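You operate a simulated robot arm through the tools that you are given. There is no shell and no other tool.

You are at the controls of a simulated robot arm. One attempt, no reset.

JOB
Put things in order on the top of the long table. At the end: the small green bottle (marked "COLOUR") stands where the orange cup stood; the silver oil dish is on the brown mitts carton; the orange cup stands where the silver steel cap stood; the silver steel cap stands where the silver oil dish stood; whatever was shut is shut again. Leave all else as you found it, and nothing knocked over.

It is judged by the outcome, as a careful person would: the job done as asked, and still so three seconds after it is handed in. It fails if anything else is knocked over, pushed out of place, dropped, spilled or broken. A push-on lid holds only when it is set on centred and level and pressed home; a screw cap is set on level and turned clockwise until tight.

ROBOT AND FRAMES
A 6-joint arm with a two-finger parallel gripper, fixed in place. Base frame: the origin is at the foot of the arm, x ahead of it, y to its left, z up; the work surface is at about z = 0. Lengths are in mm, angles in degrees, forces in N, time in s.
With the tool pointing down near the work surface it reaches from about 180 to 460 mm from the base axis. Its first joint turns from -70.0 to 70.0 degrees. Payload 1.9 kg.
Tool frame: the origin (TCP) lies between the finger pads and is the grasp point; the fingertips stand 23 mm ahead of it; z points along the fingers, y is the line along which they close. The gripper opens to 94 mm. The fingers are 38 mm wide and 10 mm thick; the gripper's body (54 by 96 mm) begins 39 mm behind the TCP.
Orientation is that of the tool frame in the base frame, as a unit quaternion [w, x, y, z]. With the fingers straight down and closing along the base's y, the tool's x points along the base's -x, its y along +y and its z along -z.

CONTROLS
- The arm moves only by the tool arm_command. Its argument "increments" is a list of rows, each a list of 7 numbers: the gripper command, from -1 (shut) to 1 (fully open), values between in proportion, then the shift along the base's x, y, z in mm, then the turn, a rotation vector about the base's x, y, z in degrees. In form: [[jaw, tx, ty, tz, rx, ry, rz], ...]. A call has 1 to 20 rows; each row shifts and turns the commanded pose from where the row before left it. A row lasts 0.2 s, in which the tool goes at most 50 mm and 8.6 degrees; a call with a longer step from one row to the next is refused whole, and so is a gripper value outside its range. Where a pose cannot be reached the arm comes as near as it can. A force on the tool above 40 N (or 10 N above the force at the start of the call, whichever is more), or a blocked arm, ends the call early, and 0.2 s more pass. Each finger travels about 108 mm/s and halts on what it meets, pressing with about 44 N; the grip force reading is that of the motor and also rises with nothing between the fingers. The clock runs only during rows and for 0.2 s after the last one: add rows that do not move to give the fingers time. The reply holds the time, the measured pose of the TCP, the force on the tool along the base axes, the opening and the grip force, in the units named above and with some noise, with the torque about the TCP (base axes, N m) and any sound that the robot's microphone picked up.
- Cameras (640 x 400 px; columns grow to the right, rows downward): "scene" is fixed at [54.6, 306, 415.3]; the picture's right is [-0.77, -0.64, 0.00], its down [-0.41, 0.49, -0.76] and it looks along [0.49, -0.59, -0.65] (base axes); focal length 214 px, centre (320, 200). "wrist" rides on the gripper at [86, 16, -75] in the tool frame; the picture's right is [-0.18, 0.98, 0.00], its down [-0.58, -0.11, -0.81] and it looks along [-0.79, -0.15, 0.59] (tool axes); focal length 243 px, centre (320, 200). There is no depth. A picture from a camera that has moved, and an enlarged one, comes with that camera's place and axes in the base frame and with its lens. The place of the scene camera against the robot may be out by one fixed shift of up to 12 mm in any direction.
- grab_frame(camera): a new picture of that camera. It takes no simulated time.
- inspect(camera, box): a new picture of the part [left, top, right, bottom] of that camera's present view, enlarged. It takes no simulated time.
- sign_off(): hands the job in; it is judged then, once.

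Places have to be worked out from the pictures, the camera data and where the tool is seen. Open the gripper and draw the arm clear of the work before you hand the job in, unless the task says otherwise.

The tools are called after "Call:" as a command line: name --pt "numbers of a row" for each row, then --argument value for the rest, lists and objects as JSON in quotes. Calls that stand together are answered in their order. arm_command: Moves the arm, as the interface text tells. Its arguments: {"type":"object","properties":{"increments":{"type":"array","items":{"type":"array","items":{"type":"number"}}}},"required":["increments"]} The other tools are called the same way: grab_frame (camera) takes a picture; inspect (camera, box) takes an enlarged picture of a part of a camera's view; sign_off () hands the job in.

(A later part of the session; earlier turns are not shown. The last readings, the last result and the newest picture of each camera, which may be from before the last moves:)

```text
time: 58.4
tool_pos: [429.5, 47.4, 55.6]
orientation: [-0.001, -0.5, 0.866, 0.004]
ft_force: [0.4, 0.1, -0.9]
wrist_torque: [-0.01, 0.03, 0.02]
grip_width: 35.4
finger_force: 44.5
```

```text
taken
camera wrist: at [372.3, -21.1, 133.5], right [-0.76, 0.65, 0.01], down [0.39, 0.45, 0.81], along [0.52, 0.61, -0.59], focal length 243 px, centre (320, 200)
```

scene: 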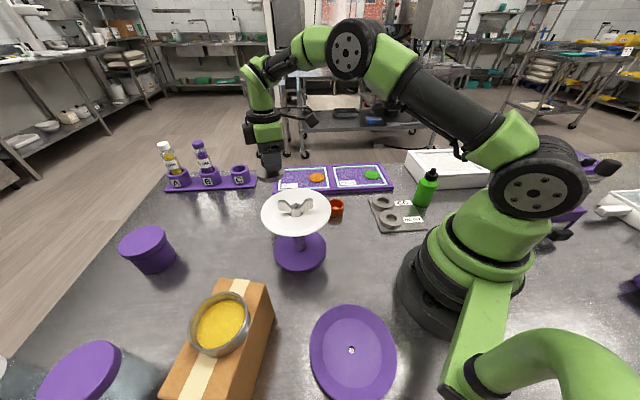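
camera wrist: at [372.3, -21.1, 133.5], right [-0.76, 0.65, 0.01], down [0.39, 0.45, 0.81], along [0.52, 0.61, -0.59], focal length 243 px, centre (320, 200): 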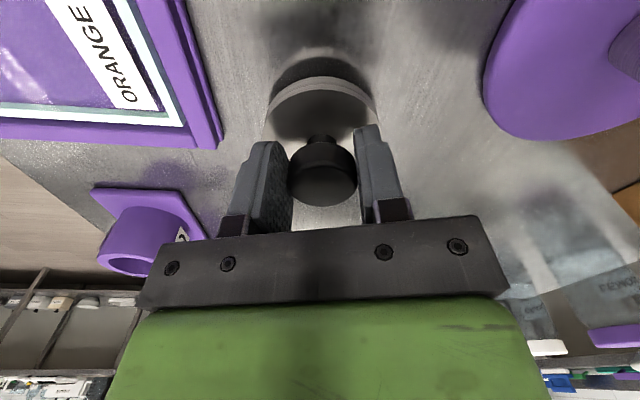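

Call:
arm_command --pt "-0.5 0 0 -2 0 0 0" --pt "-0.5 0 0 -2 0 0 0" --pt "-0.5 0 0 -2 0 0 0" --pt "-0.5 0 0 -1 0 0 0" --pt "-0.5 0 0 0 0 0 0"

```text
time: 59.6
tool_pos: [429.9, 46.2, 50.1]
orientation: [0.0, -0.5, 0.866, 0.003]
ft_force: [-0.7, -0.3, -1.7]
wrist_torque: [-0.05, -0.01, 0.03]
grip_width: 35.3
finger_force: 44.2
```

Call:
arm_command --pt "-0.5 0 0 -1 0 0 0" --pt "-0.5 0 0 -1 0 0 0" --pt "-0.5 0 0 0 0 0 0"

```text
time: 60.4
tool_pos: [431.1, 47.4, 47.5]
orientation: [-0.001, -0.5, 0.866, 0.003]
ft_force: [-0.6, 0.7, -2.3]
wrist_torque: [-0.03, -0.01, 0.0]
grip_width: 35.4
finger_force: 43.7
```

Call:
arm_command --pt "-0.5 0 0 -1 0 0 0" --pt "-0.5 0 0 -0.8 0 0 0" --pt "-0.5 0 0 0 0 0 0"

```text
time: 61.2
tool_pos: [430.9, 47.1, 46.8]
orientation: [0.0, -0.5, 0.866, 0.003]
ft_force: [0.3, 0.0, -1.1]
wrist_torque: [0.04, -0.03, 0.01]
grip_width: 35.3
finger_force: 43.9
```

Call:
arm_command --pt "-0.5 0 0 -0.7 0 0 0" --pt "-0.5 0 0 -0.7 0 0 0" --pt "-0.5 0 0 0 0 0 0"

Call:
inspect --camera "wrist" --box '[240, 40, 400, 220]'

```text
time: 62.0
tool_pos: [430.3, 46.9, 46.6]
orientation: [0.0, -0.5, 0.866, 0.003]
ft_force: [-6.3, -1.2, 15.6]
wrist_torque: [-0.34, -0.05, -0.15]
grip_width: 35.5
finger_force: 44.0
```

```text
2.22 times, centred on (320, 130) of wrist
camera zoom: at [372.6, -20.8, 122.6], right [-0.76, 0.65, 0.0], down [0.39, 0.45, 0.81], along [0.52, 0.61, -0.59], focal length 539 px, centre (320, 356)
```

zoom: 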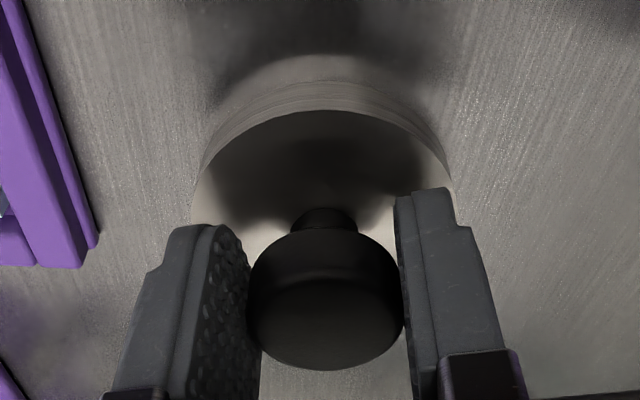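

Contact at about 16 N. I ease up slightly and release the knob.

Call:
arm_command --pt "-0.5 0 0 0.5 0 0 0" --pt "-0.25 0 0 0 0 0 0" --pt "-0.1 0 0 0 0 0 0" --pt "0.1 0 0 0 0 0 0" --pt "0.2 0 0 0 0 0 0" --pt "0.2 0 0 0 0 0 0"

Call:
grab_frame --camera "wrist"

```text
time: 63.4
tool_pos: [430.0, 47.0, 45.6]
orientation: [-0.001, -0.501, 0.866, 0.003]
ft_force: [0.1, 0.5, 1.1]
wrist_torque: [-0.01, -0.02, -0.03]
grip_width: 56.5
finger_force: 0.0
```

```text
taken
camera wrist: at [372.3, -20.9, 122.2], right [-0.76, 0.65, 0.01], down [0.39, 0.45, 0.81], along [0.52, 0.61, -0.59], focal length 243 px, centre (320, 200)
```

wrist: 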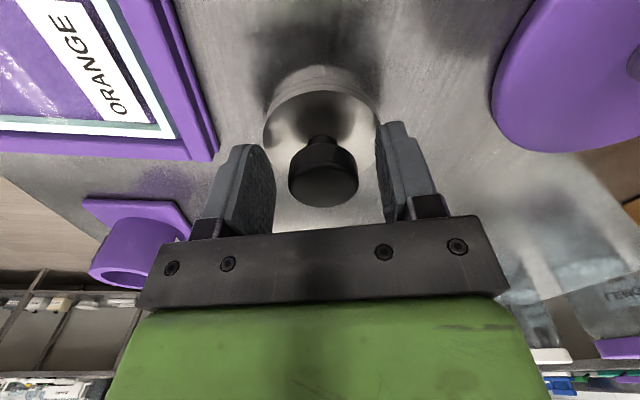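

Released. I rise straight up, then replicate the earlier viewing pose to check the cap's place against where the dish stood.

Call:
arm_command --pt "0.2 0 0 5 0 0 0" --pt "0.2 0 0 10 0 0 0" --pt "0.2 0 0 20 0 0 0" --pt "0.2 0 0 30 0 0 0" --pt "0.2 2 1 30 0 0 6" --pt "0.2 2 1 30 0 0 8" --pt "0.2 3 2 30 0 0 8" --pt "0.2 2 1 20 0 0 8" --pt "0.2 0 0 0 0 0 0"

Call:
grab_frame --camera "wrist"

Call:
inspect --camera "wrist" --box '[272, 0, 384, 70]'

```text
time: 65.4
tool_pos: [437.8, 52.6, 221.1]
orientation: [0.001, 0.707, -0.707, -0.002]
ft_force: [-0.1, -0.6, -0.8]
wrist_torque: [0.03, 0.0, -0.03]
grip_width: 56.5
finger_force: 0.1
```

```text
taken
camera wrist: at [421.7, -34.1, 297.5], right [-0.98, 0.18, 0.01], down [0.11, 0.58, 0.81], along [0.14, 0.79, -0.59], focal length 243 px, centre (320, 200)
```

wrist: 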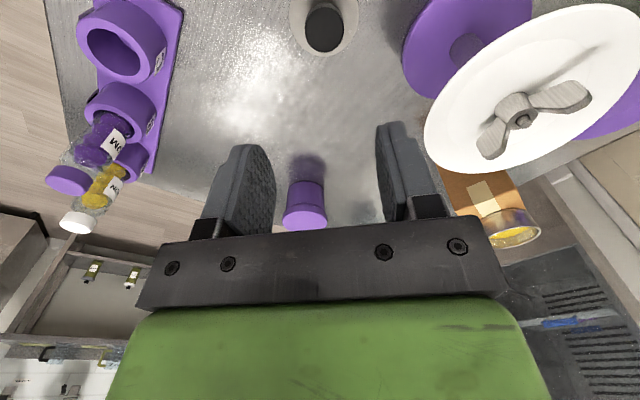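

```text
5.71 times, centred on (328, 35) of wrist
camera zoom: at [421.7, -34.1, 297.5], right [-0.98, 0.18, 0.01], down [0.11, 0.58, 0.81], along [0.14, 0.79, -0.59], focal length 1386 px, centre (274, 1143)
```

zoom: 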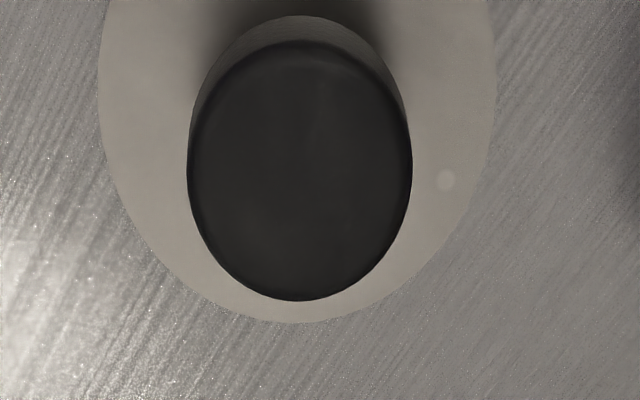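

In the same view frame the cap now sits within about 1 mm of where the dish was. Next the orange cup: I move above it with ψ=0.

Call:
arm_command --pt "0.36 -6 -5 0 0 0 -7" --pt "0.36 -12 -9 0 0 0 -7.5" --pt "0.36 -12 -9 0 0 0 -7.5" --pt "0.36 -12 -9 -4 0 0 -7.5" --pt "0.36 -12 -9 -6 0 0 -7.5" --pt "0.36 -12 -9 -6 0 0 -7.5" --pt "0.36 -12 -9 -6 0 0 -7.5" --pt "0.36 -12 -9 -8 0 0 -7.5" --pt "0.36 -12 -9 -8 0 0 -7.5" --pt "0.36 -12 -9 -8 0 0 -7.5" --pt "0.36 -12 -9 -8 0 0 -7.5" --pt "0.36 -12 -9 -8 0 0 -7.5" --pt "0.36 -2 -1.6 -8 0 0 -0.5" --pt "0.36 0 0 0 0 0 0"

Call:
grab_frame --camera "wrist"

Call:
inspect --camera "wrist" --box '[270, 30, 380, 130]'

Call:
grab_frame --camera "scene"

```text
time: 68.4
tool_pos: [297.7, -53.7, 149.8]
orientation: [0.001, 0.0, 1.0, 0.003]
ft_force: [1.0, 0.9, -0.3]
wrist_torque: [-0.01, -0.01, 0.01]
grip_width: 63.8
finger_force: 0.1
```

```text
taken
camera wrist: at [211.9, -39.2, 227.3], right [0.18, 0.98, 0.01], down [0.58, -0.11, 0.81], along [0.79, -0.15, -0.59], focal length 243 px, centre (320, 200)
```

wrist: 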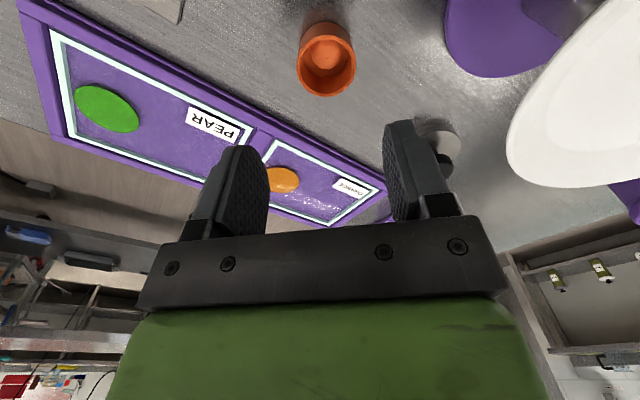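

```text
4.00 times, centred on (325, 80) of wrist
camera zoom: at [211.9, -39.2, 227.3], right [0.18, 0.98, 0.01], down [0.58, -0.11, 0.81], along [0.79, -0.15, -0.59], focal length 970 px, centre (300, 680)
```

zoom: 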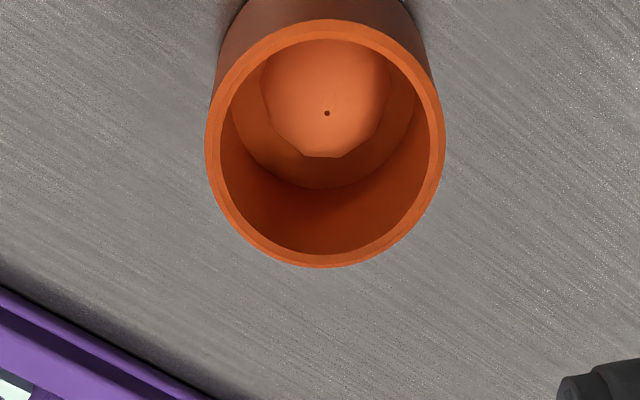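

```text
taken
```

scene: 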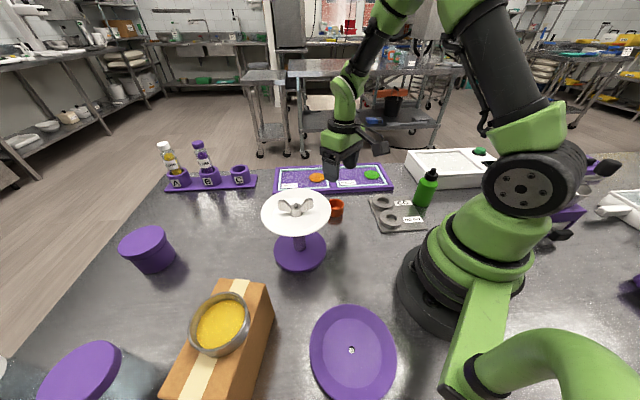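

Cup refined to about (305, −51). I shift +2.5 mm in y and descend to z≈62.

Call:
arm_command --pt "0.36 0 2.5 -15 0 0 0" --pt "0.36 0 0 -25 0 0 0" --pt "0.36 0 0 -25 0 0 0" --pt "0.36 0 0 -15 0 0 0" --pt "0.36 0 0 -8 0 0 0" --pt "0.36 0 0 0 0 0 0"

Call:
grab_frame --camera "wrist"

Call:
inspect --camera "wrist" --box '[230, 60, 410, 210]'

```text
time: 69.8
tool_pos: [298.2, -51.9, 60.6]
orientation: [0.001, 0.0, 1.0, 0.003]
ft_force: [1.1, -0.5, 0.4]
wrist_torque: [0.01, -0.01, 0.04]
grip_width: 63.7
finger_force: 0.0
```

```text
taken
camera wrist: at [211.9, -36.6, 139.1], right [0.18, 0.98, 0.01], down [0.58, -0.11, 0.81], along [0.79, -0.14, -0.59], focal length 243 px, centre (320, 200)
```

wrist: 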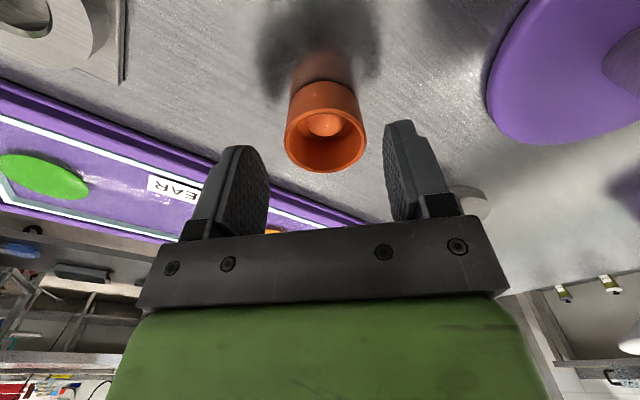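

```text
2.67 times, centred on (320, 135) of wrist
camera zoom: at [211.9, -36.6, 139.1], right [0.18, 0.98, 0.01], down [0.58, -0.11, 0.81], along [0.79, -0.14, -0.59], focal length 647 px, centre (320, 373)
```

zoom: 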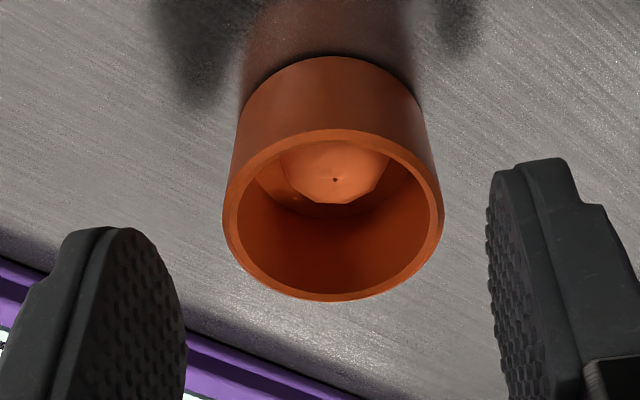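

The cup is laterally centred within ~1 mm and sits ~8 mm ahead of the TCP, as I want for the far placement. I descend to z≈34 and close.

Call:
arm_command --pt "0.36 0 1 -10 0 0 0" --pt "0.36 0 0 -10 0 0 0" --pt "0.36 0 0 -6.6 0 0 0" --pt "0.36 0 0 0 0 0 0"

Call:
inspect --camera "wrist" --box '[230, 60, 410, 230]'

```text
time: 70.8
tool_pos: [299.9, -49.8, 34.3]
orientation: [0.001, -0.001, 1.0, 0.002]
ft_force: [-0.2, -0.2, 1.0]
wrist_torque: [-0.02, -0.02, -0.04]
grip_width: 64.0
finger_force: 0.1
```

```text
2.35 times, centred on (320, 145) of wrist
camera zoom: at [211.6, -36.6, 111.5], right [0.18, 0.98, 0.01], down [0.58, -0.11, 0.81], along [0.79, -0.14, -0.59], focal length 571 px, centre (320, 329)
```

zoom: 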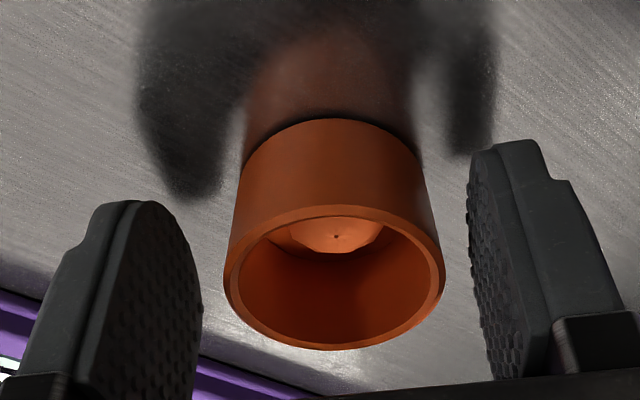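

Cup well between the pads. I close gently.

Call:
arm_command --pt "0.2 0 0 0 0 0 0" --pt "0.1 0 0 0 0 0 0" --pt "0.0 0 0 0 0 0 0" --pt "-0.1 0 0 0 0 0 0" --pt "-0.2 0 0 0 0 0 0" --pt "-0.2 0 0 0 0 0 0"

Call:
inspect --camera "wrist" --box '[230, 60, 410, 230]'

```text
time: 72.2
tool_pos: [299.0, -51.7, 35.2]
orientation: [0.001, 0.0, 1.0, 0.002]
ft_force: [0.1, 0.3, 0.9]
wrist_torque: [0.0, -0.02, 0.01]
grip_width: 45.0
finger_force: 43.7
```

```text
2.35 times, centred on (320, 145) of wrist
camera zoom: at [211.6, -36.6, 111.7], right [0.18, 0.98, 0.01], down [0.58, -0.11, 0.81], along [0.79, -0.14, -0.59], focal length 571 px, centre (320, 329)
```

zoom: 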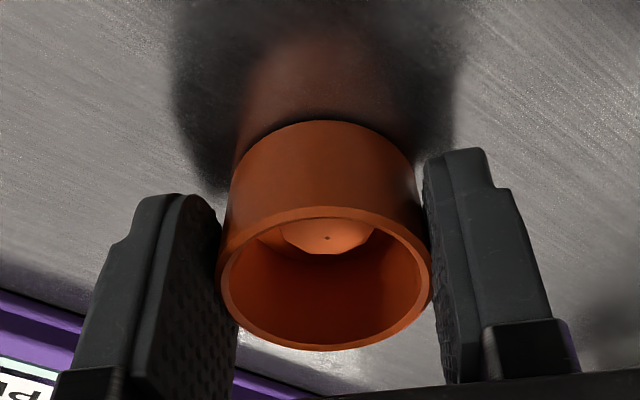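

Cup is gripped at 45.0 mm diameter, its centre about 6 mm ahead of the TCP. Cross-checking all views (and the carton-height reading), I settle the cap's old place at (414.5, 204). I lift the cup straight up.

Call:
arm_command --pt "-0.2 0 0 2 0 0 0" --pt "-0.2 0 0 4 0 0 0" --pt "-0.2 0 0 8 0 0 0" --pt "-0.2 0 0 14 0 0 0" --pt "-0.2 0 0 20 0 0 0" --pt "-0.2 0 0 24 0 0 0" --pt "-0.2 0 0 26 0 0 0" --pt "-0.2 0 0 26 0 0 0" --pt "-0.2 0 0 26 0 0 0" --pt "-0.2 0 0 22 0 0 0" --pt "-0.2 0 0 14 0 0 0" --pt "-0.2 0 0 7 0 0 0" --pt "-0.2 0 0 3 0 0 0" --pt "-0.2 0 0 0 0 0 0"

Call:
grab_frame --camera "wrist"

Call:
grab_frame --camera "scene"

```text
time: 75.2
tool_pos: [298.7, -49.8, 230.9]
orientation: [0.001, 0.0, 1.0, 0.003]
ft_force: [0.4, 0.4, -0.4]
wrist_torque: [-0.04, 0.03, -0.02]
grip_width: 45.2
finger_force: 43.8
```

```text
taken
camera wrist: at [211.6, -35.4, 307.8], right [0.18, 0.98, 0.01], down [0.58, -0.11, 0.81], along [0.79, -0.14, -0.59], focal length 243 px, centre (320, 200)
```

wrist: 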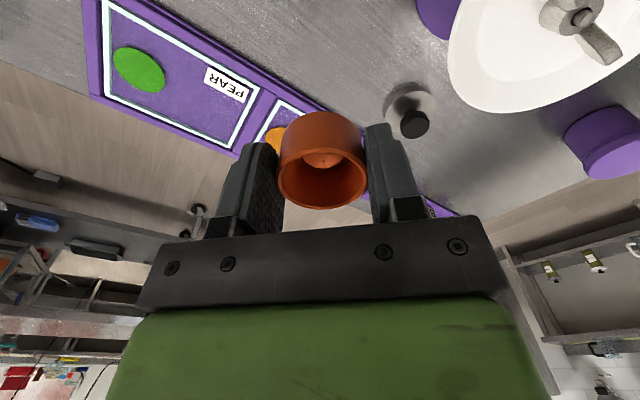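

```text
taken
```

scene: 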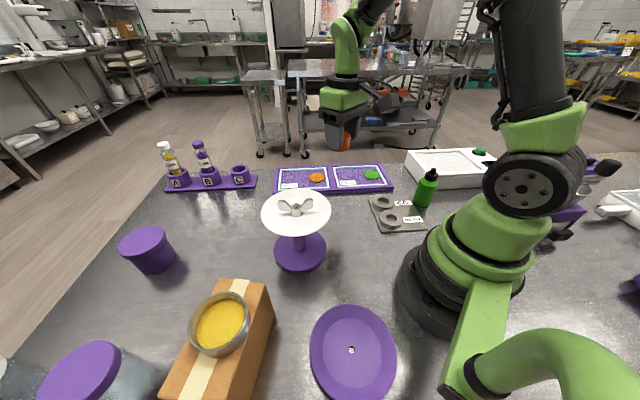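

The cup is held level. I carry it at z≈231 over to above the cap's old place.

Call:
arm_command --pt "-0.2 2 5 0 0 0 0" --pt "-0.2 4 10 0 0 0 0" --pt "-0.2 6 15 0 0 0 0" --pt "-0.2 8 20 0 0 0 0" --pt "-0.2 8.5 21 0 0 0 0" --pt "-0.2 8.5 21 0 0 0 0" --pt "-0.2 8.5 21 0 0 0 0" --pt "-0.2 8.5 21 0 0 0 0" --pt "-0.2 8.5 21 0 0 0 0" --pt "-0.2 8.5 21 0 0 0 0" --pt "-0.2 8 20 0 0 0 0" --pt "-0.2 7 18 0 0 0 0" --pt "-0.2 5 14 0 0 0 0" --pt "-0.2 3 9 0 0 0 0" --pt "-0.2 2 5 0 0 0 0" --pt "-0.2 0 0 0 0 0 0"

Call:
grab_frame --camera "scene"

```text
time: 78.6
tool_pos: [394.7, 192.8, 231.7]
orientation: [0.0, 0.0, 1.0, 0.003]
ft_force: [0.4, 0.9, -0.3]
wrist_torque: [-0.01, 0.02, 0.01]
grip_width: 44.9
finger_force: 43.8
```

```text
taken
```

scene: 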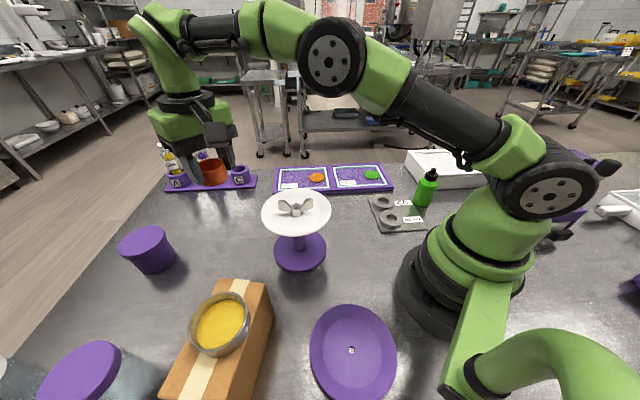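

I descend while extending to the target column, stopping at about z=75.

Call:
arm_command --pt "-0.2 0 0 -6 0 0 0" --pt "-0.2 0 0 -14 0 0 0" --pt "-0.2 0 0 -20 0 0 0" --pt "-0.2 2 2 -22 0 0 0" --pt "-0.2 3 2 -22 0 0 0" --pt "-0.2 3 2 -22 0 0 0" --pt "-0.2 3 2 -20 0 0 0" --pt "-0.2 2.8 3.4 -15 0 0 0" --pt "-0.2 0 0 -10 0 0 0" --pt "-0.2 0 0 -5 0 0 0" --pt "-0.2 0 0 0 0 0 0"

Call:
grab_frame --camera "wrist"

Call:
grab_frame --camera "scene"

```text
time: 81.0
tool_pos: [408.8, 203.6, 75.5]
orientation: [0.001, 0.0, 1.0, 0.003]
ft_force: [-0.4, 0.3, -0.5]
wrist_torque: [-0.01, -0.01, -0.01]
grip_width: 45.3
finger_force: 43.3
```

```text
taken
camera wrist: at [321.7, 218.1, 152.3], right [0.18, 0.98, 0.01], down [0.58, -0.11, 0.81], along [0.79, -0.14, -0.59], focal length 243 px, centre (320, 200)
```

wrist: 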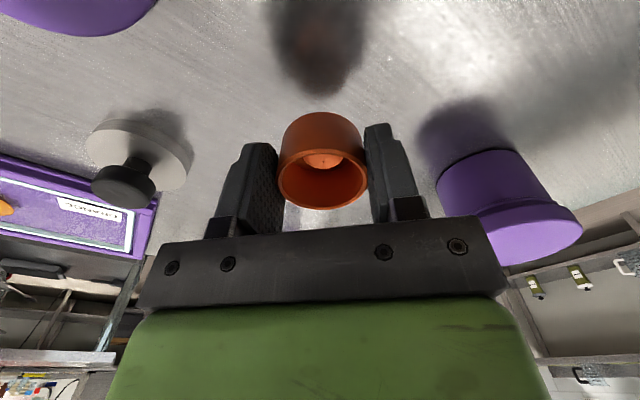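

```text
taken
```

scene: 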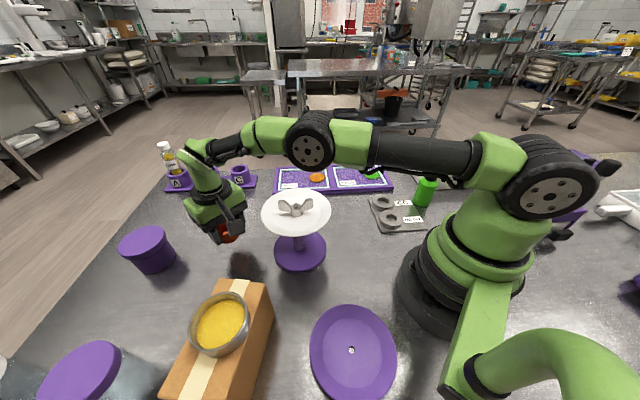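

Call:
arm_command --pt "-0.2 0 0 -10 0 0 0" --pt "-0.2 0 0 -10 0 0 0" --pt "-0.2 0 0 -7 0 0 0" --pt "-0.2 0 0 -4 0 0 0" --pt "-0.2 0 0 -2 0 0 0" --pt "-0.2 0 0 0 0 0 0"

Call:
inspect --camera "scene" --box '[170, 180, 330, 280]'

Call:
grab_frame --camera "wrist"

```text
time: 82.4
tool_pos: [408.8, 203.4, 42.9]
orientation: [0.001, 0.0, 1.0, 0.002]
ft_force: [0.2, -0.1, 0.7]
wrist_torque: [0.01, 0.03, 0.0]
grip_width: 45.2
finger_force: 43.7
```

```text
4.00 times, centred on (250, 230) of scene
camera zoom: at [54.6, 306.0, 415.3], right [-0.77, -0.64, 0.0], down [-0.41, 0.49, -0.76], along [0.49, -0.59, -0.65], focal length 858 px, centre (600, 80)
```

zoom: 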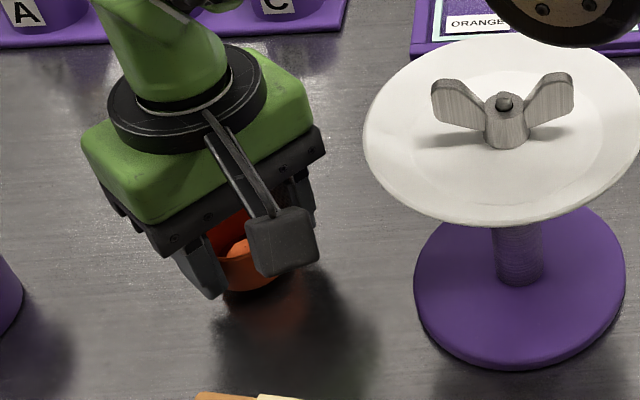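

```text
taken
camera wrist: at [321.9, 217.8, 119.8], right [0.18, 0.98, 0.01], down [0.58, -0.11, 0.81], along [0.79, -0.14, -0.59], focal length 243 px, centre (320, 200)
```

wrist: 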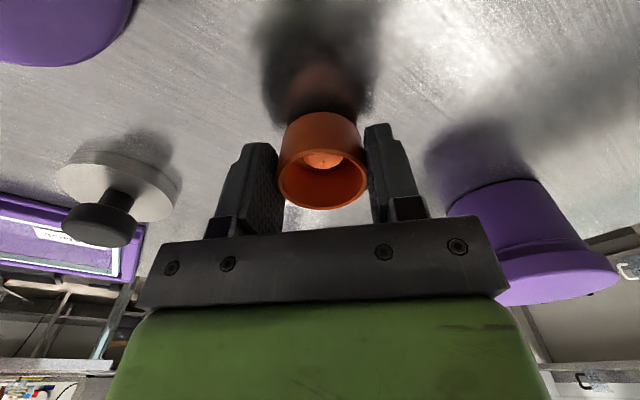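

Call:
arm_command --pt "-0.2 0 0 -2 0 0 0" --pt "-0.2 0 0 -2 0 0 0" --pt "-0.2 0 0 -1.5 0 0 0" --pt "-0.2 0 0 0 0 0 0"

```text
time: 83.4
tool_pos: [408.9, 203.4, 36.5]
orientation: [0.0, 0.0, 1.0, 0.002]
ft_force: [-0.2, -0.3, -1.1]
wrist_torque: [-0.01, 0.02, -0.01]
grip_width: 45.3
finger_force: 43.7
```

Call:
arm_command --pt "-0.2 0 0 -0.8 0 0 0" --pt "-0.2 0 0 -0.7 0 0 0" --pt "-0.2 0 0 0 0 0 0"

```text
time: 84.2
tool_pos: [409.5, 203.0, 35.3]
orientation: [0.001, 0.0, 1.0, 0.003]
ft_force: [-0.8, -0.1, -0.3]
wrist_torque: [-0.01, -0.01, 0.02]
grip_width: 45.1
finger_force: 44.1
```

Call:
arm_command --pt "-0.2 0 0 -0.7 0 0 0" --pt "-0.2 0 0 0 0 0 0"

```text
time: 84.8
tool_pos: [408.7, 203.1, 34.1]
orientation: [0.0, 0.0, 1.0, 0.003]
ft_force: [0.1, 0.5, 0.6]
wrist_torque: [-0.02, 0.01, -0.03]
grip_width: 45.1
finger_force: 43.6
```

Call:
arm_command --pt "-0.2 0 0 -0.6 0 0 0" --pt "-0.2 0 0 0 0 0 0"

Call:
inspect --camera "wrist" --box '[230, 60, 410, 230]'

```text
time: 85.4
tool_pos: [407.3, 202.1, 34.0]
orientation: [0.001, 0.0, 1.0, 0.004]
ft_force: [-0.7, 0.6, 3.9]
wrist_torque: [-0.03, 0.01, 0.0]
grip_width: 45.3
finger_force: 44.5
```

```text
2.35 times, centred on (320, 145) of wrist
camera zoom: at [321.7, 217.7, 111.4], right [0.18, 0.98, 0.01], down [0.58, -0.11, 0.81], along [0.79, -0.14, -0.59], focal length 571 px, centre (320, 329)
```

zoom: 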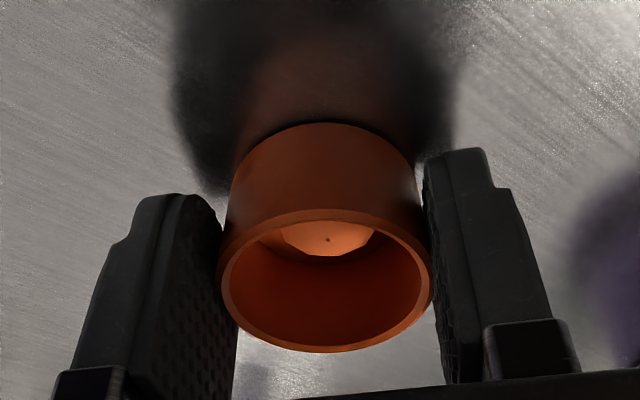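

Light contact (≈4 N). I open the fingers gradually to release the cup.

Call:
arm_command --pt "-0.02 0 0 0 0 0 0" --pt "0.08 0 0 0 0 0 0" --pt "0.2 0 0 0 0 0 0" --pt "0.3 0 0 0 0 0 0" --pt "0.3 0 0 0 0 0 0"

Call:
inspect --camera "wrist" --box '[230, 60, 410, 230]'

```text
time: 86.6
tool_pos: [408.0, 201.4, 33.5]
orientation: [0.001, -0.001, 1.0, 0.002]
ft_force: [0.5, 0.2, -0.3]
wrist_torque: [-0.01, 0.02, 0.03]
grip_width: 61.0
finger_force: 0.1
```

```text
2.35 times, centred on (320, 145) of wrist
camera zoom: at [321.6, 217.6, 111.1], right [0.18, 0.98, 0.01], down [0.58, -0.11, 0.81], along [0.79, -0.14, -0.59], focal length 571 px, centre (320, 329)
```

zoom: 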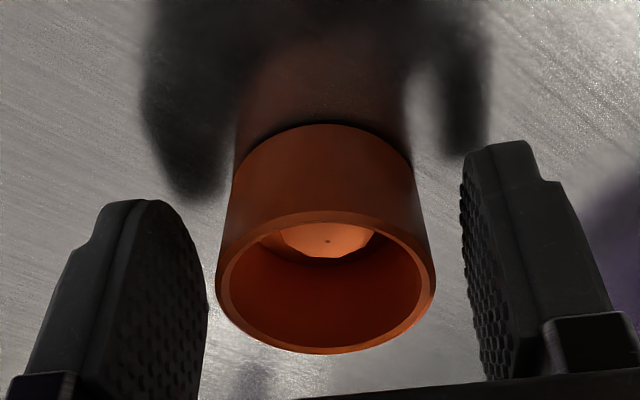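

The cup stands free. I rise straight up, retract a bit, and compare its place with where the cap stood.

Call:
arm_command --pt "0.3 0 0 4 0 0 0" --pt "0.3 0 0 8 0 0 0" --pt "0.3 0 0 15 0 0 0" --pt "0.3 0 0 25 0 0 0" --pt "0.3 0 0 30 0 0 0" --pt "0.3 -5 -3 30 0 0 0" --pt "0.3 -10 -8 30 0 0 0" --pt "0.3 -15 -12 30 0 0 0" --pt "0.3 -20 -16 20 0 0 0" --pt "0.3 -20 -16 10 0 0 0" --pt "0.3 -20 -20 0 0 0 0" --pt "0.3 0 0 0 0 0 0"

Call:
grab_frame --camera "scene"

Call:
inspect --camera "scene" --box '[100, 130, 340, 280]'

```text
time: 89.2
tool_pos: [317.3, 125.9, 236.2]
orientation: [0.001, 0.001, 1.0, 0.004]
ft_force: [0.5, 0.0, 0.3]
wrist_torque: [-0.02, 0.0, 0.06]
grip_width: 61.2
finger_force: 0.1
```

```text
taken
```

scene: 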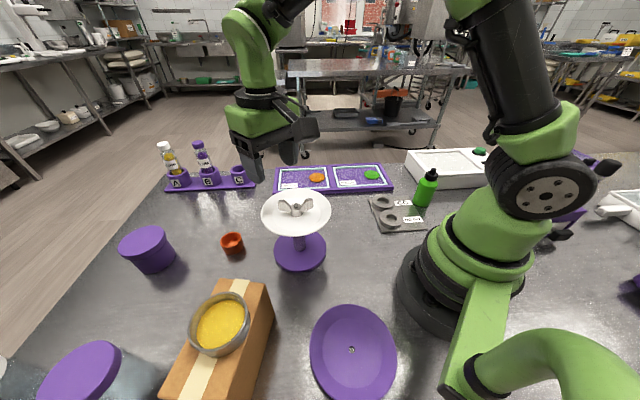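

```text
2.67 times, centred on (220, 205) of scene
camera zoom: at [54.5, 306.0, 415.3], right [-0.77, -0.64, 0.0], down [-0.41, 0.49, -0.76], along [0.49, -0.59, -0.65], focal length 572 px, centre (587, 187)
```

zoom: 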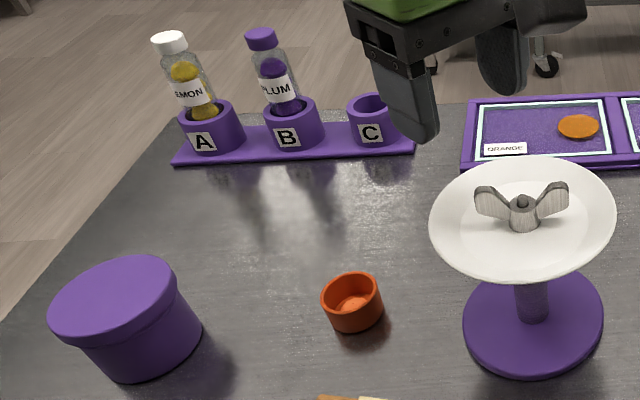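

The cup is within about 3–4 mm of the cap's old place and upright. Now I go for the green bottle near (133, −248), turning to ψ≈−46° on the way.

Call:
arm_command --pt "0.5 -4.5 -25 0 0 0 0" --pt "0.6 -4.5 -33 0 0 0 -3" --pt "0.7 -4.5 -33 0 0 0 -3" --pt "0.7 -4.5 -33 0 0 0 -3" --pt "0.7 -4.5 -33 0 0 0 -3" --pt "0.7 -4.5 -29 0 0 0 -3" --pt "0.7 -19.6 -23.5 0 0 0 -4" --pt "0.7 -19.6 -23.5 0 0 0 -4" --pt "0.7 -19.6 -23.5 0 0 0 -4" --pt "0.7 -19.6 -23.5 0 0 0 -4" --pt "0.7 -19.6 -23.5 0 0 0 -4" --pt "0.7 -19.6 -23.5 0 0 0 -4" --pt "0.7 -19.6 -23.5 0 0 0 -4" --pt "0.7 -19.6 -23.5 0 0 0 -3" --pt "0.7 0 0 0 0 0 0"

Call:
grab_frame --camera "wrist"

Call:
grab_frame --camera "scene"

```text
time: 92.4
tool_pos: [135.5, -245.9, 233.8]
orientation: [0.002, 0.39, 0.921, 0.001]
ft_force: [0.2, -1.4, -0.2]
wrist_torque: [0.01, -0.01, -0.01]
grip_width: 80.1
finger_force: 0.2
```

```text
taken
camera wrist: at [85.8, -172.8, 311.3], right [0.83, 0.55, 0.01], down [0.32, -0.5, 0.81], along [0.45, -0.67, -0.59], focal length 243 px, centre (320, 200)
```

wrist: 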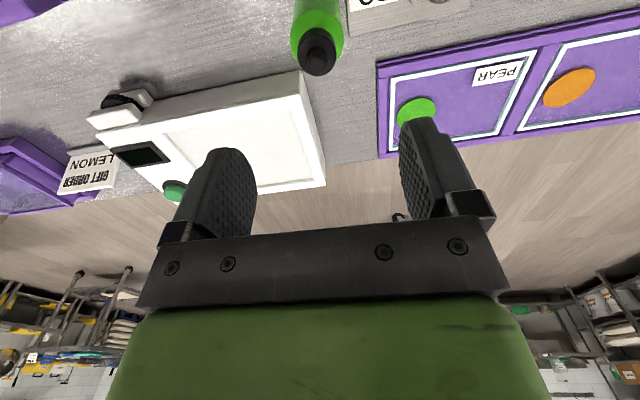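

```text
taken
```

scene: 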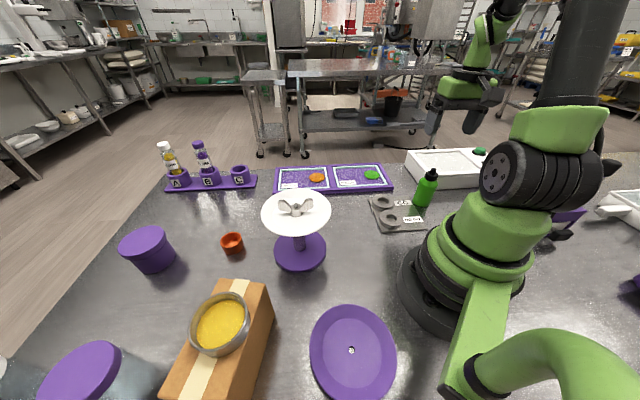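

Call:
inspect --camera "wrist" --box '[260, 0, 380, 80]'

```text
5.00 times, centred on (320, 40) of wrist
camera zoom: at [85.8, -172.8, 311.3], right [0.83, 0.55, 0.01], down [0.32, -0.5, 0.81], along [0.45, -0.67, -0.59], focal length 1213 px, centre (320, 1000)
```

zoom: 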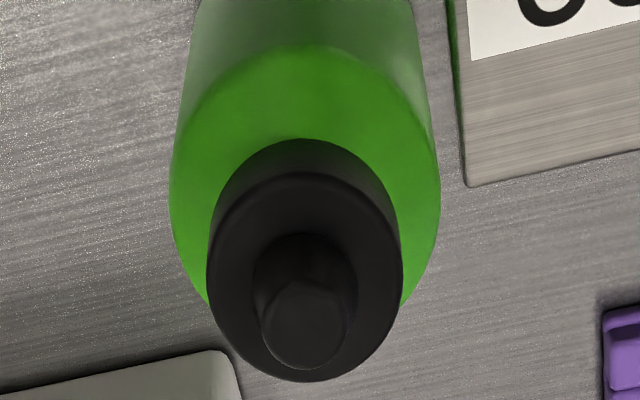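

Bottle axis at about (134, −247.5), nearly on the tool axis. I shift slightly and descend to z≈140 for a check around the bottle top.

Call:
arm_command --pt "0.7 -1.4 -1.4 -15 0 0 0" --pt "0.7 0 0 -30 0 0 0" --pt "0.7 0 0 -30 0 0 0" --pt "0.7 0 0 -15 0 0 0" --pt "0.7 0 0 0 0 0 0"

Call:
grab_frame --camera "wrist"

Call:
inspect --camera "scene" --box '[390, 100, 520, 230]'

```text
time: 93.6
tool_pos: [133.2, -246.2, 145.1]
orientation: [0.002, 0.39, 0.921, 0.002]
ft_force: [-0.7, -1.1, 0.4]
wrist_torque: [0.03, 0.0, 0.02]
grip_width: 79.7
finger_force: 0.1
```

```text
taken
camera wrist: at [83.8, -173.7, 222.0], right [0.83, 0.55, 0.01], down [0.32, -0.5, 0.81], along [0.45, -0.67, -0.59], focal length 243 px, centre (320, 200)
```

wrist: 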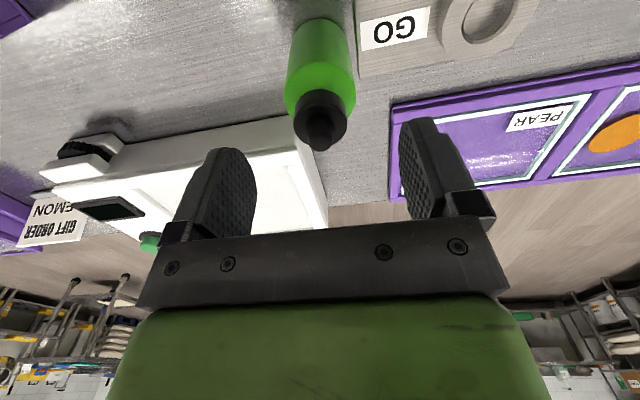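

```text
3.08 times, centred on (455, 165) of scene
camera zoom: at [54.6, 306.0, 415.3], right [-0.77, -0.64, 0.0], down [-0.41, 0.49, -0.76], along [0.49, -0.59, -0.65], focal length 660 px, centre (-95, 308)
```

zoom: 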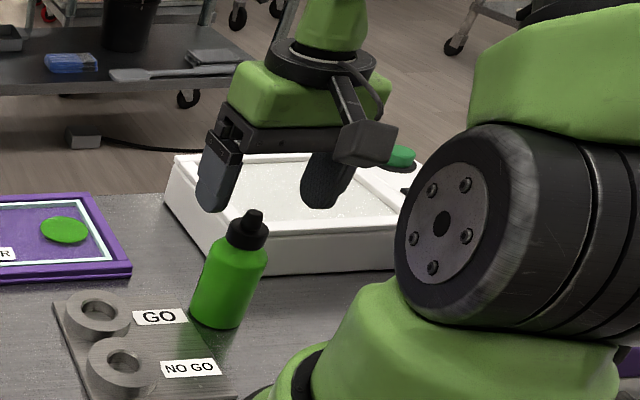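

The bottle is aligned with the tool axis. I descend around it to z≈60.

Call:
arm_command --pt "0.7 0 0 -15 0 0 0" --pt "0.7 0 0 -20 0 0 0" --pt "0.7 0 0 -20 0 0 0" --pt "0.7 0 0 -20 0 0 0" --pt "0.7 0 0 -9 0 0 0" --pt "0.7 0 0 0 0 0 0"

Call:
grab_frame --camera "wrist"

Call:
inspect --camera "scene" --box '[390, 100, 520, 230]'

```text
time: 94.6
tool_pos: [134.4, -249.6, 75.0]
orientation: [0.006, 0.393, 0.92, 0.0]
ft_force: [-4.4, 6.0, 32.5]
wrist_torque: [-0.12, -0.1, 0.0]
grip_width: 79.9
finger_force: 0.0
stopped in row 5: the force on the tool passed its limit at 106 N (the readings are from after the stop); the commanded pose is now the measured one
```

```text
taken
camera wrist: at [85.2, -177.2, 151.9], right [0.84, 0.55, 0.01], down [0.32, -0.49, 0.81], along [0.45, -0.68, -0.58], focal length 243 px, centre (320, 200)
```

wrist: 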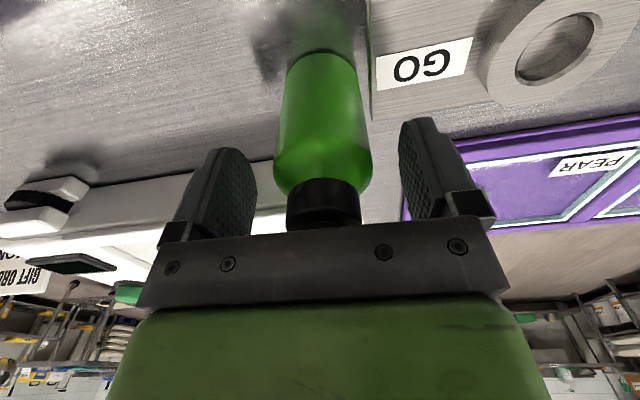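

```text
3.08 times, centred on (455, 165) of scene
camera zoom: at [54.5, 306.0, 415.3], right [-0.77, -0.64, 0.0], down [-0.41, 0.49, -0.76], along [0.49, -0.59, -0.65], focal length 660 px, centre (-95, 308)
```

zoom: 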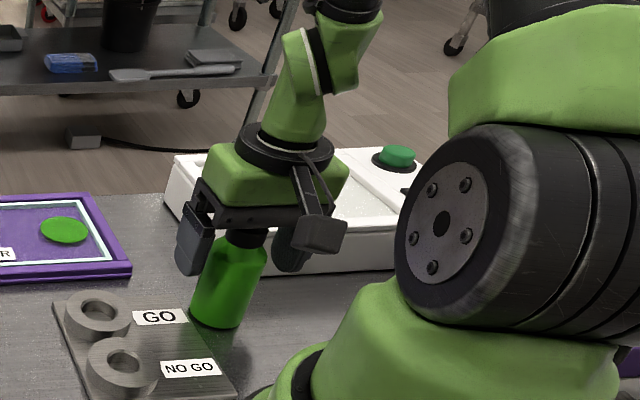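

The palm met the bottle's nozzle at TCP z≈75 (I forgot its 39 mm offset against the ~115 mm bottle). The bottle still stands upright; I back off upward and re-level at once.

Call:
arm_command --pt "0.7 0 0 6 0.27 0.63 0" --pt "0.7 0 0 4 0 0 0" --pt "0.7 0 0 0 0 0 0"

Call:
grab_frame --camera "wrist"

Call:
inspect --camera "scene" --box '[390, 130, 490, 230]'

```text
time: 95.4
tool_pos: [134.4, -250.8, 85.7]
orientation: [-0.001, 0.392, 0.92, -0.001]
ft_force: [-0.1, -0.8, -0.2]
wrist_torque: [0.01, -0.05, -0.01]
grip_width: 79.8
finger_force: 0.1
```

```text
taken
camera wrist: at [85.5, -178.0, 162.1], right [0.84, 0.55, 0.0], down [0.33, -0.49, 0.81], along [0.44, -0.67, -0.59], focal length 243 px, centre (320, 200)
```

wrist: 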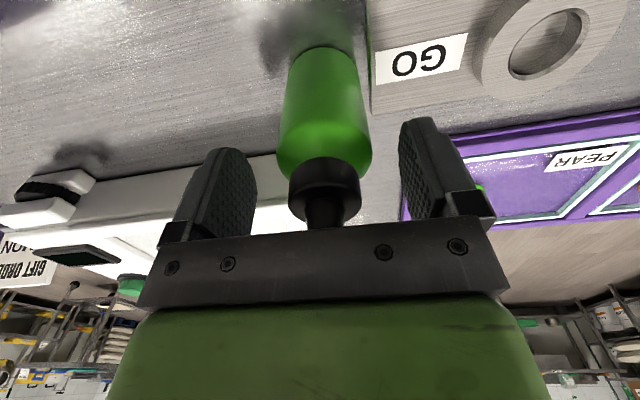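

```text
4.00 times, centred on (440, 180) of scene
camera zoom: at [54.6, 306.0, 415.3], right [-0.77, -0.64, 0.0], down [-0.41, 0.49, -0.76], along [0.49, -0.59, -0.65], focal length 858 px, centre (-160, 280)
```

zoom: 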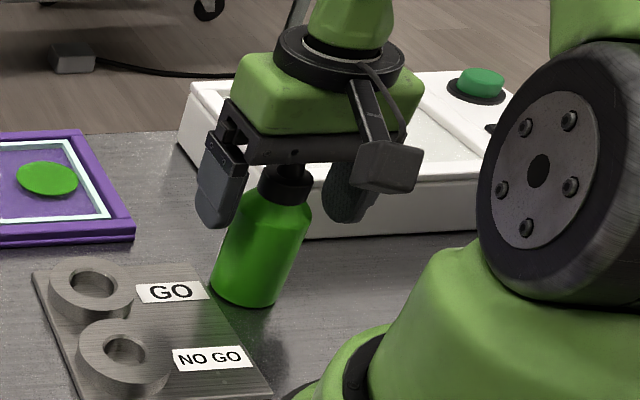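

Bottle is upright and unmoved. I re-centre over it (−1.2, +4.3) and lower just to z≈80.5, leaving clearance above the nozzle.

Call:
arm_command --pt "0.7 -0.6 2.1 0 0 0 0" --pt "0.7 -0.6 2.2 -2.5 0 0 0" --pt "0.7 0 0 -2.5 0 0 0" --pt "0.7 0 0 0 0 0 0"

Call:
grab_frame --camera "wrist"

Call:
inspect --camera "wrist" --box '[240, 30, 420, 240]'

```text
time: 96.4
tool_pos: [132.5, -246.1, 79.5]
orientation: [-0.001, 0.391, 0.92, 0.0]
ft_force: [0.5, 0.1, 0.4]
wrist_torque: [-0.02, 0.01, -0.01]
grip_width: 79.8
finger_force: 0.1
```

```text
taken
camera wrist: at [84.3, -173.4, 156.8], right [0.84, 0.55, 0.0], down [0.33, -0.49, 0.81], along [0.44, -0.67, -0.59], focal length 243 px, centre (320, 200)
```

wrist: 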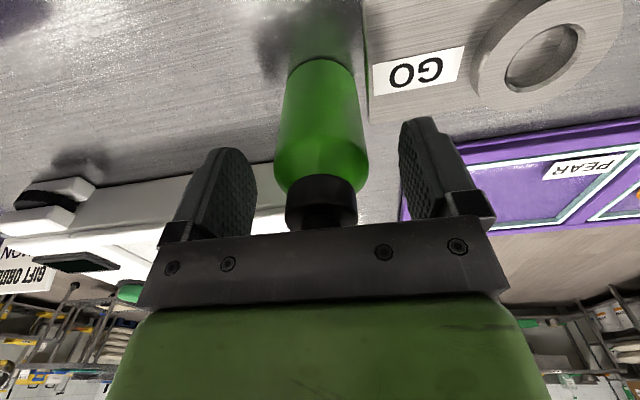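

```text
1.90 times, centred on (330, 135) of wrist
camera zoom: at [84.3, -173.4, 156.8], right [0.84, 0.55, 0.0], down [0.33, -0.49, 0.81], along [0.44, -0.67, -0.59], focal length 462 px, centre (301, 324)
```

zoom: 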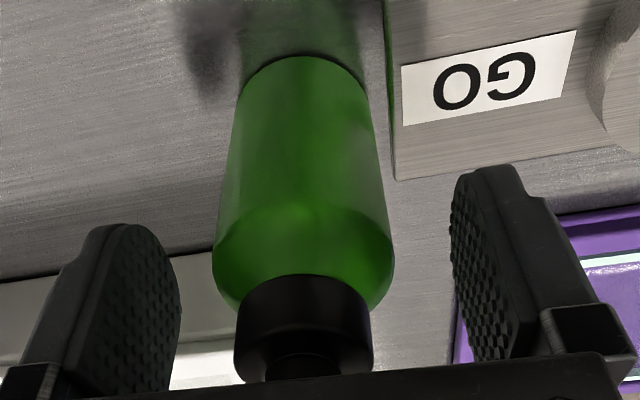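

The straight body overlaps the pads by about 10 mm, enough for this light bottle. I close slowly.

Call:
arm_command --pt "0.5 0 0 0 0 0 0" --pt "0.3 0 0 0 0 0 0" --pt "0.15 0 0 0 0 0 0" --pt "0.05 0 0 0 0 0 0" --pt "-0.1 0 0 0 0 0 0" --pt "-0.2 0 0 0 0 0 0" --pt "-0.2 0 0 0 0 0 0"

Call:
inspect --camera "wrist" --box '[240, 30, 420, 240]'

Call:
inspect --camera "scene" --box '[390, 130, 490, 230]'

```text
time: 98.0
tool_pos: [132.8, -245.9, 79.0]
orientation: [0.0, 0.393, 0.92, 0.0]
ft_force: [0.3, 0.5, 0.4]
wrist_torque: [-0.01, 0.02, -0.02]
grip_width: 47.2
finger_force: 44.2
```

```text
1.90 times, centred on (330, 135) of wrist
camera zoom: at [84.3, -173.4, 156.9], right [0.84, 0.55, 0.0], down [0.33, -0.49, 0.81], along [0.44, -0.67, -0.59], focal length 462 px, centre (301, 324)
```

zoom: 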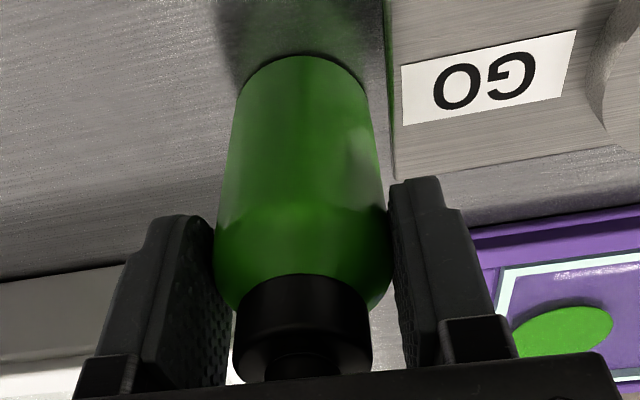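

```text
4.00 times, centred on (440, 180) of scene
camera zoom: at [54.6, 306.0, 415.3], right [-0.77, -0.64, 0.0], down [-0.41, 0.49, -0.76], along [0.49, -0.59, -0.65], focal length 858 px, centre (-160, 280)
```

zoom: 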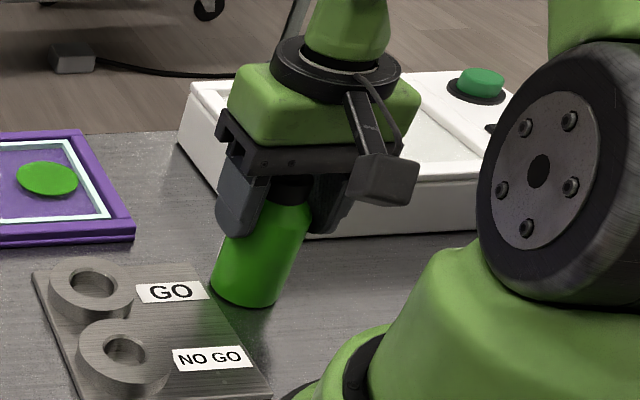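

The bottle is held at 47.2 mm diameter. I lift it straight up gently and check that it hangs vertical.

Call:
arm_command --pt "-0.2 0 0 2 0 0 0" --pt "-0.2 0 0 4 0 0 0" --pt "-0.2 0 0 8 0 0 0" --pt "-0.2 0 0 14 0 0 0" --pt "-0.2 0 0 20 0 0 0" --pt "-0.2 0 0 20 0 0 0" --pt "-0.2 0 0 18 0 0 0" --pt "-0.2 0 0 10 0 0 0" --pt "-0.2 0 0 5 0 0 0" --pt "-0.2 0 0 0 0 0 0"

Call:
grab_frame --camera "wrist"

Call:
inspect --camera "scene" --box '[380, 80, 500, 220]'

```text
time: 100.2
tool_pos: [134.4, -246.1, 181.4]
orientation: [-0.001, 0.392, 0.92, -0.001]
ft_force: [0.0, 0.7, -0.7]
wrist_torque: [-0.01, -0.01, -0.02]
grip_width: 47.2
finger_force: 44.4
```

```text
taken
camera wrist: at [84.1, -173.0, 258.2], right [0.84, 0.55, 0.0], down [0.33, -0.49, 0.81], along [0.44, -0.67, -0.59], focal length 243 px, centre (320, 200)
```

wrist: 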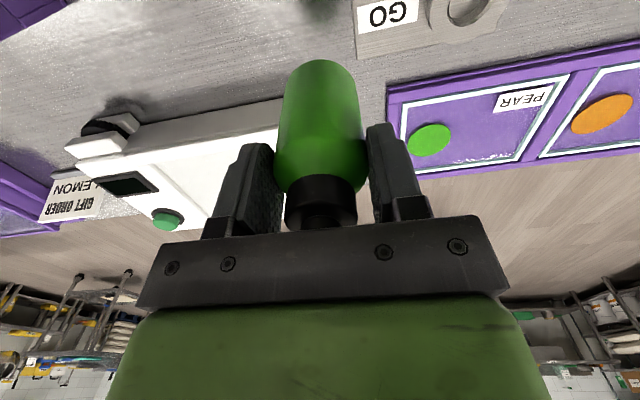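

```text
2.86 times, centred on (440, 150) of scene
camera zoom: at [54.6, 306.0, 415.3], right [-0.77, -0.64, 0.0], down [-0.41, 0.49, -0.76], along [0.49, -0.59, -0.65], focal length 613 px, centre (-23, 343)
```

zoom: 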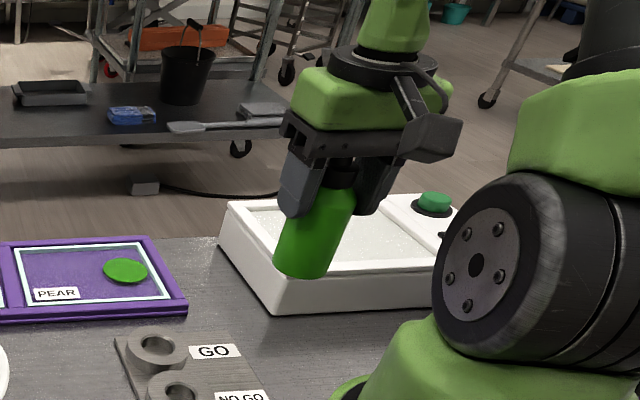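

The bottle hangs straight. I carry it at z≈180 to above the cup's old place at (304, −51), turning the tool to ψ=0.

Call:
arm_command --pt "-0.2 3 3.5 0 0 0 0.8" --pt "-0.2 6 7 0 0 0 1.5" --pt "-0.2 10 12 0 0 0 2.8" --pt "-0.2 13 15 0 0 0 3.7" --pt "-0.2 14 16.5 0 0 0 4" --pt "-0.2 14 16.5 0 0 0 4" --pt "-0.2 14 16.5 0 0 0 4" --pt "-0.2 14 16.5 0 0 0 4" --pt "-0.2 14 16.5 0 0 0 4" --pt "-0.2 14 16.5 0 0 0 4" --pt "-0.2 14 16.5 0 0 0 4" --pt "-0.2 13 15 0 0 0 4" --pt "-0.2 10.6 12 0 0 0 3" --pt "-0.2 7 8 0 0 0 1.5" --pt "-0.2 4 4.5 0 0 0 0.9" --pt "-0.2 2 2.3 0 0 0 0" --pt "-0.2 0 0 0 0 0 0"

Call:
grab_frame --camera "wrist"

Call:
grab_frame --camera "scene"

```text
time: 103.8
tool_pos: [299.3, -50.3, 180.2]
orientation: [-0.001, -0.002, 1.0, 0.0]
ft_force: [0.4, 0.5, -0.5]
wrist_torque: [0.01, -0.01, 0.01]
grip_width: 47.1
finger_force: 44.3
```

```text
taken
camera wrist: at [212.7, -35.4, 258.2], right [0.18, 0.98, 0.0], down [0.58, -0.11, 0.81], along [0.79, -0.15, -0.59], focal length 243 px, centre (320, 200)
```

wrist: 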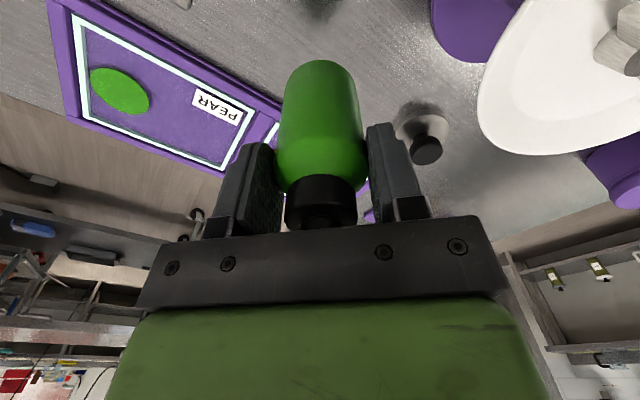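

```text
taken
```

scene: 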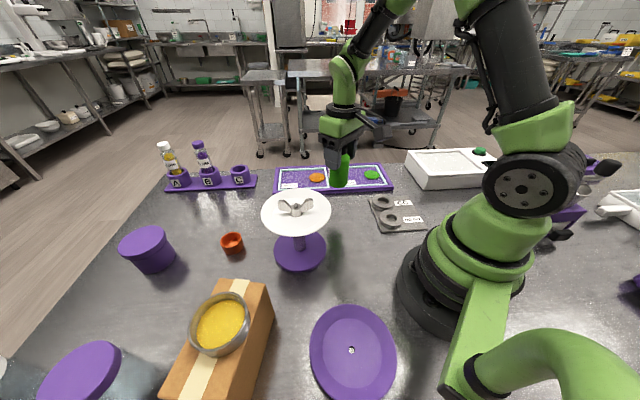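

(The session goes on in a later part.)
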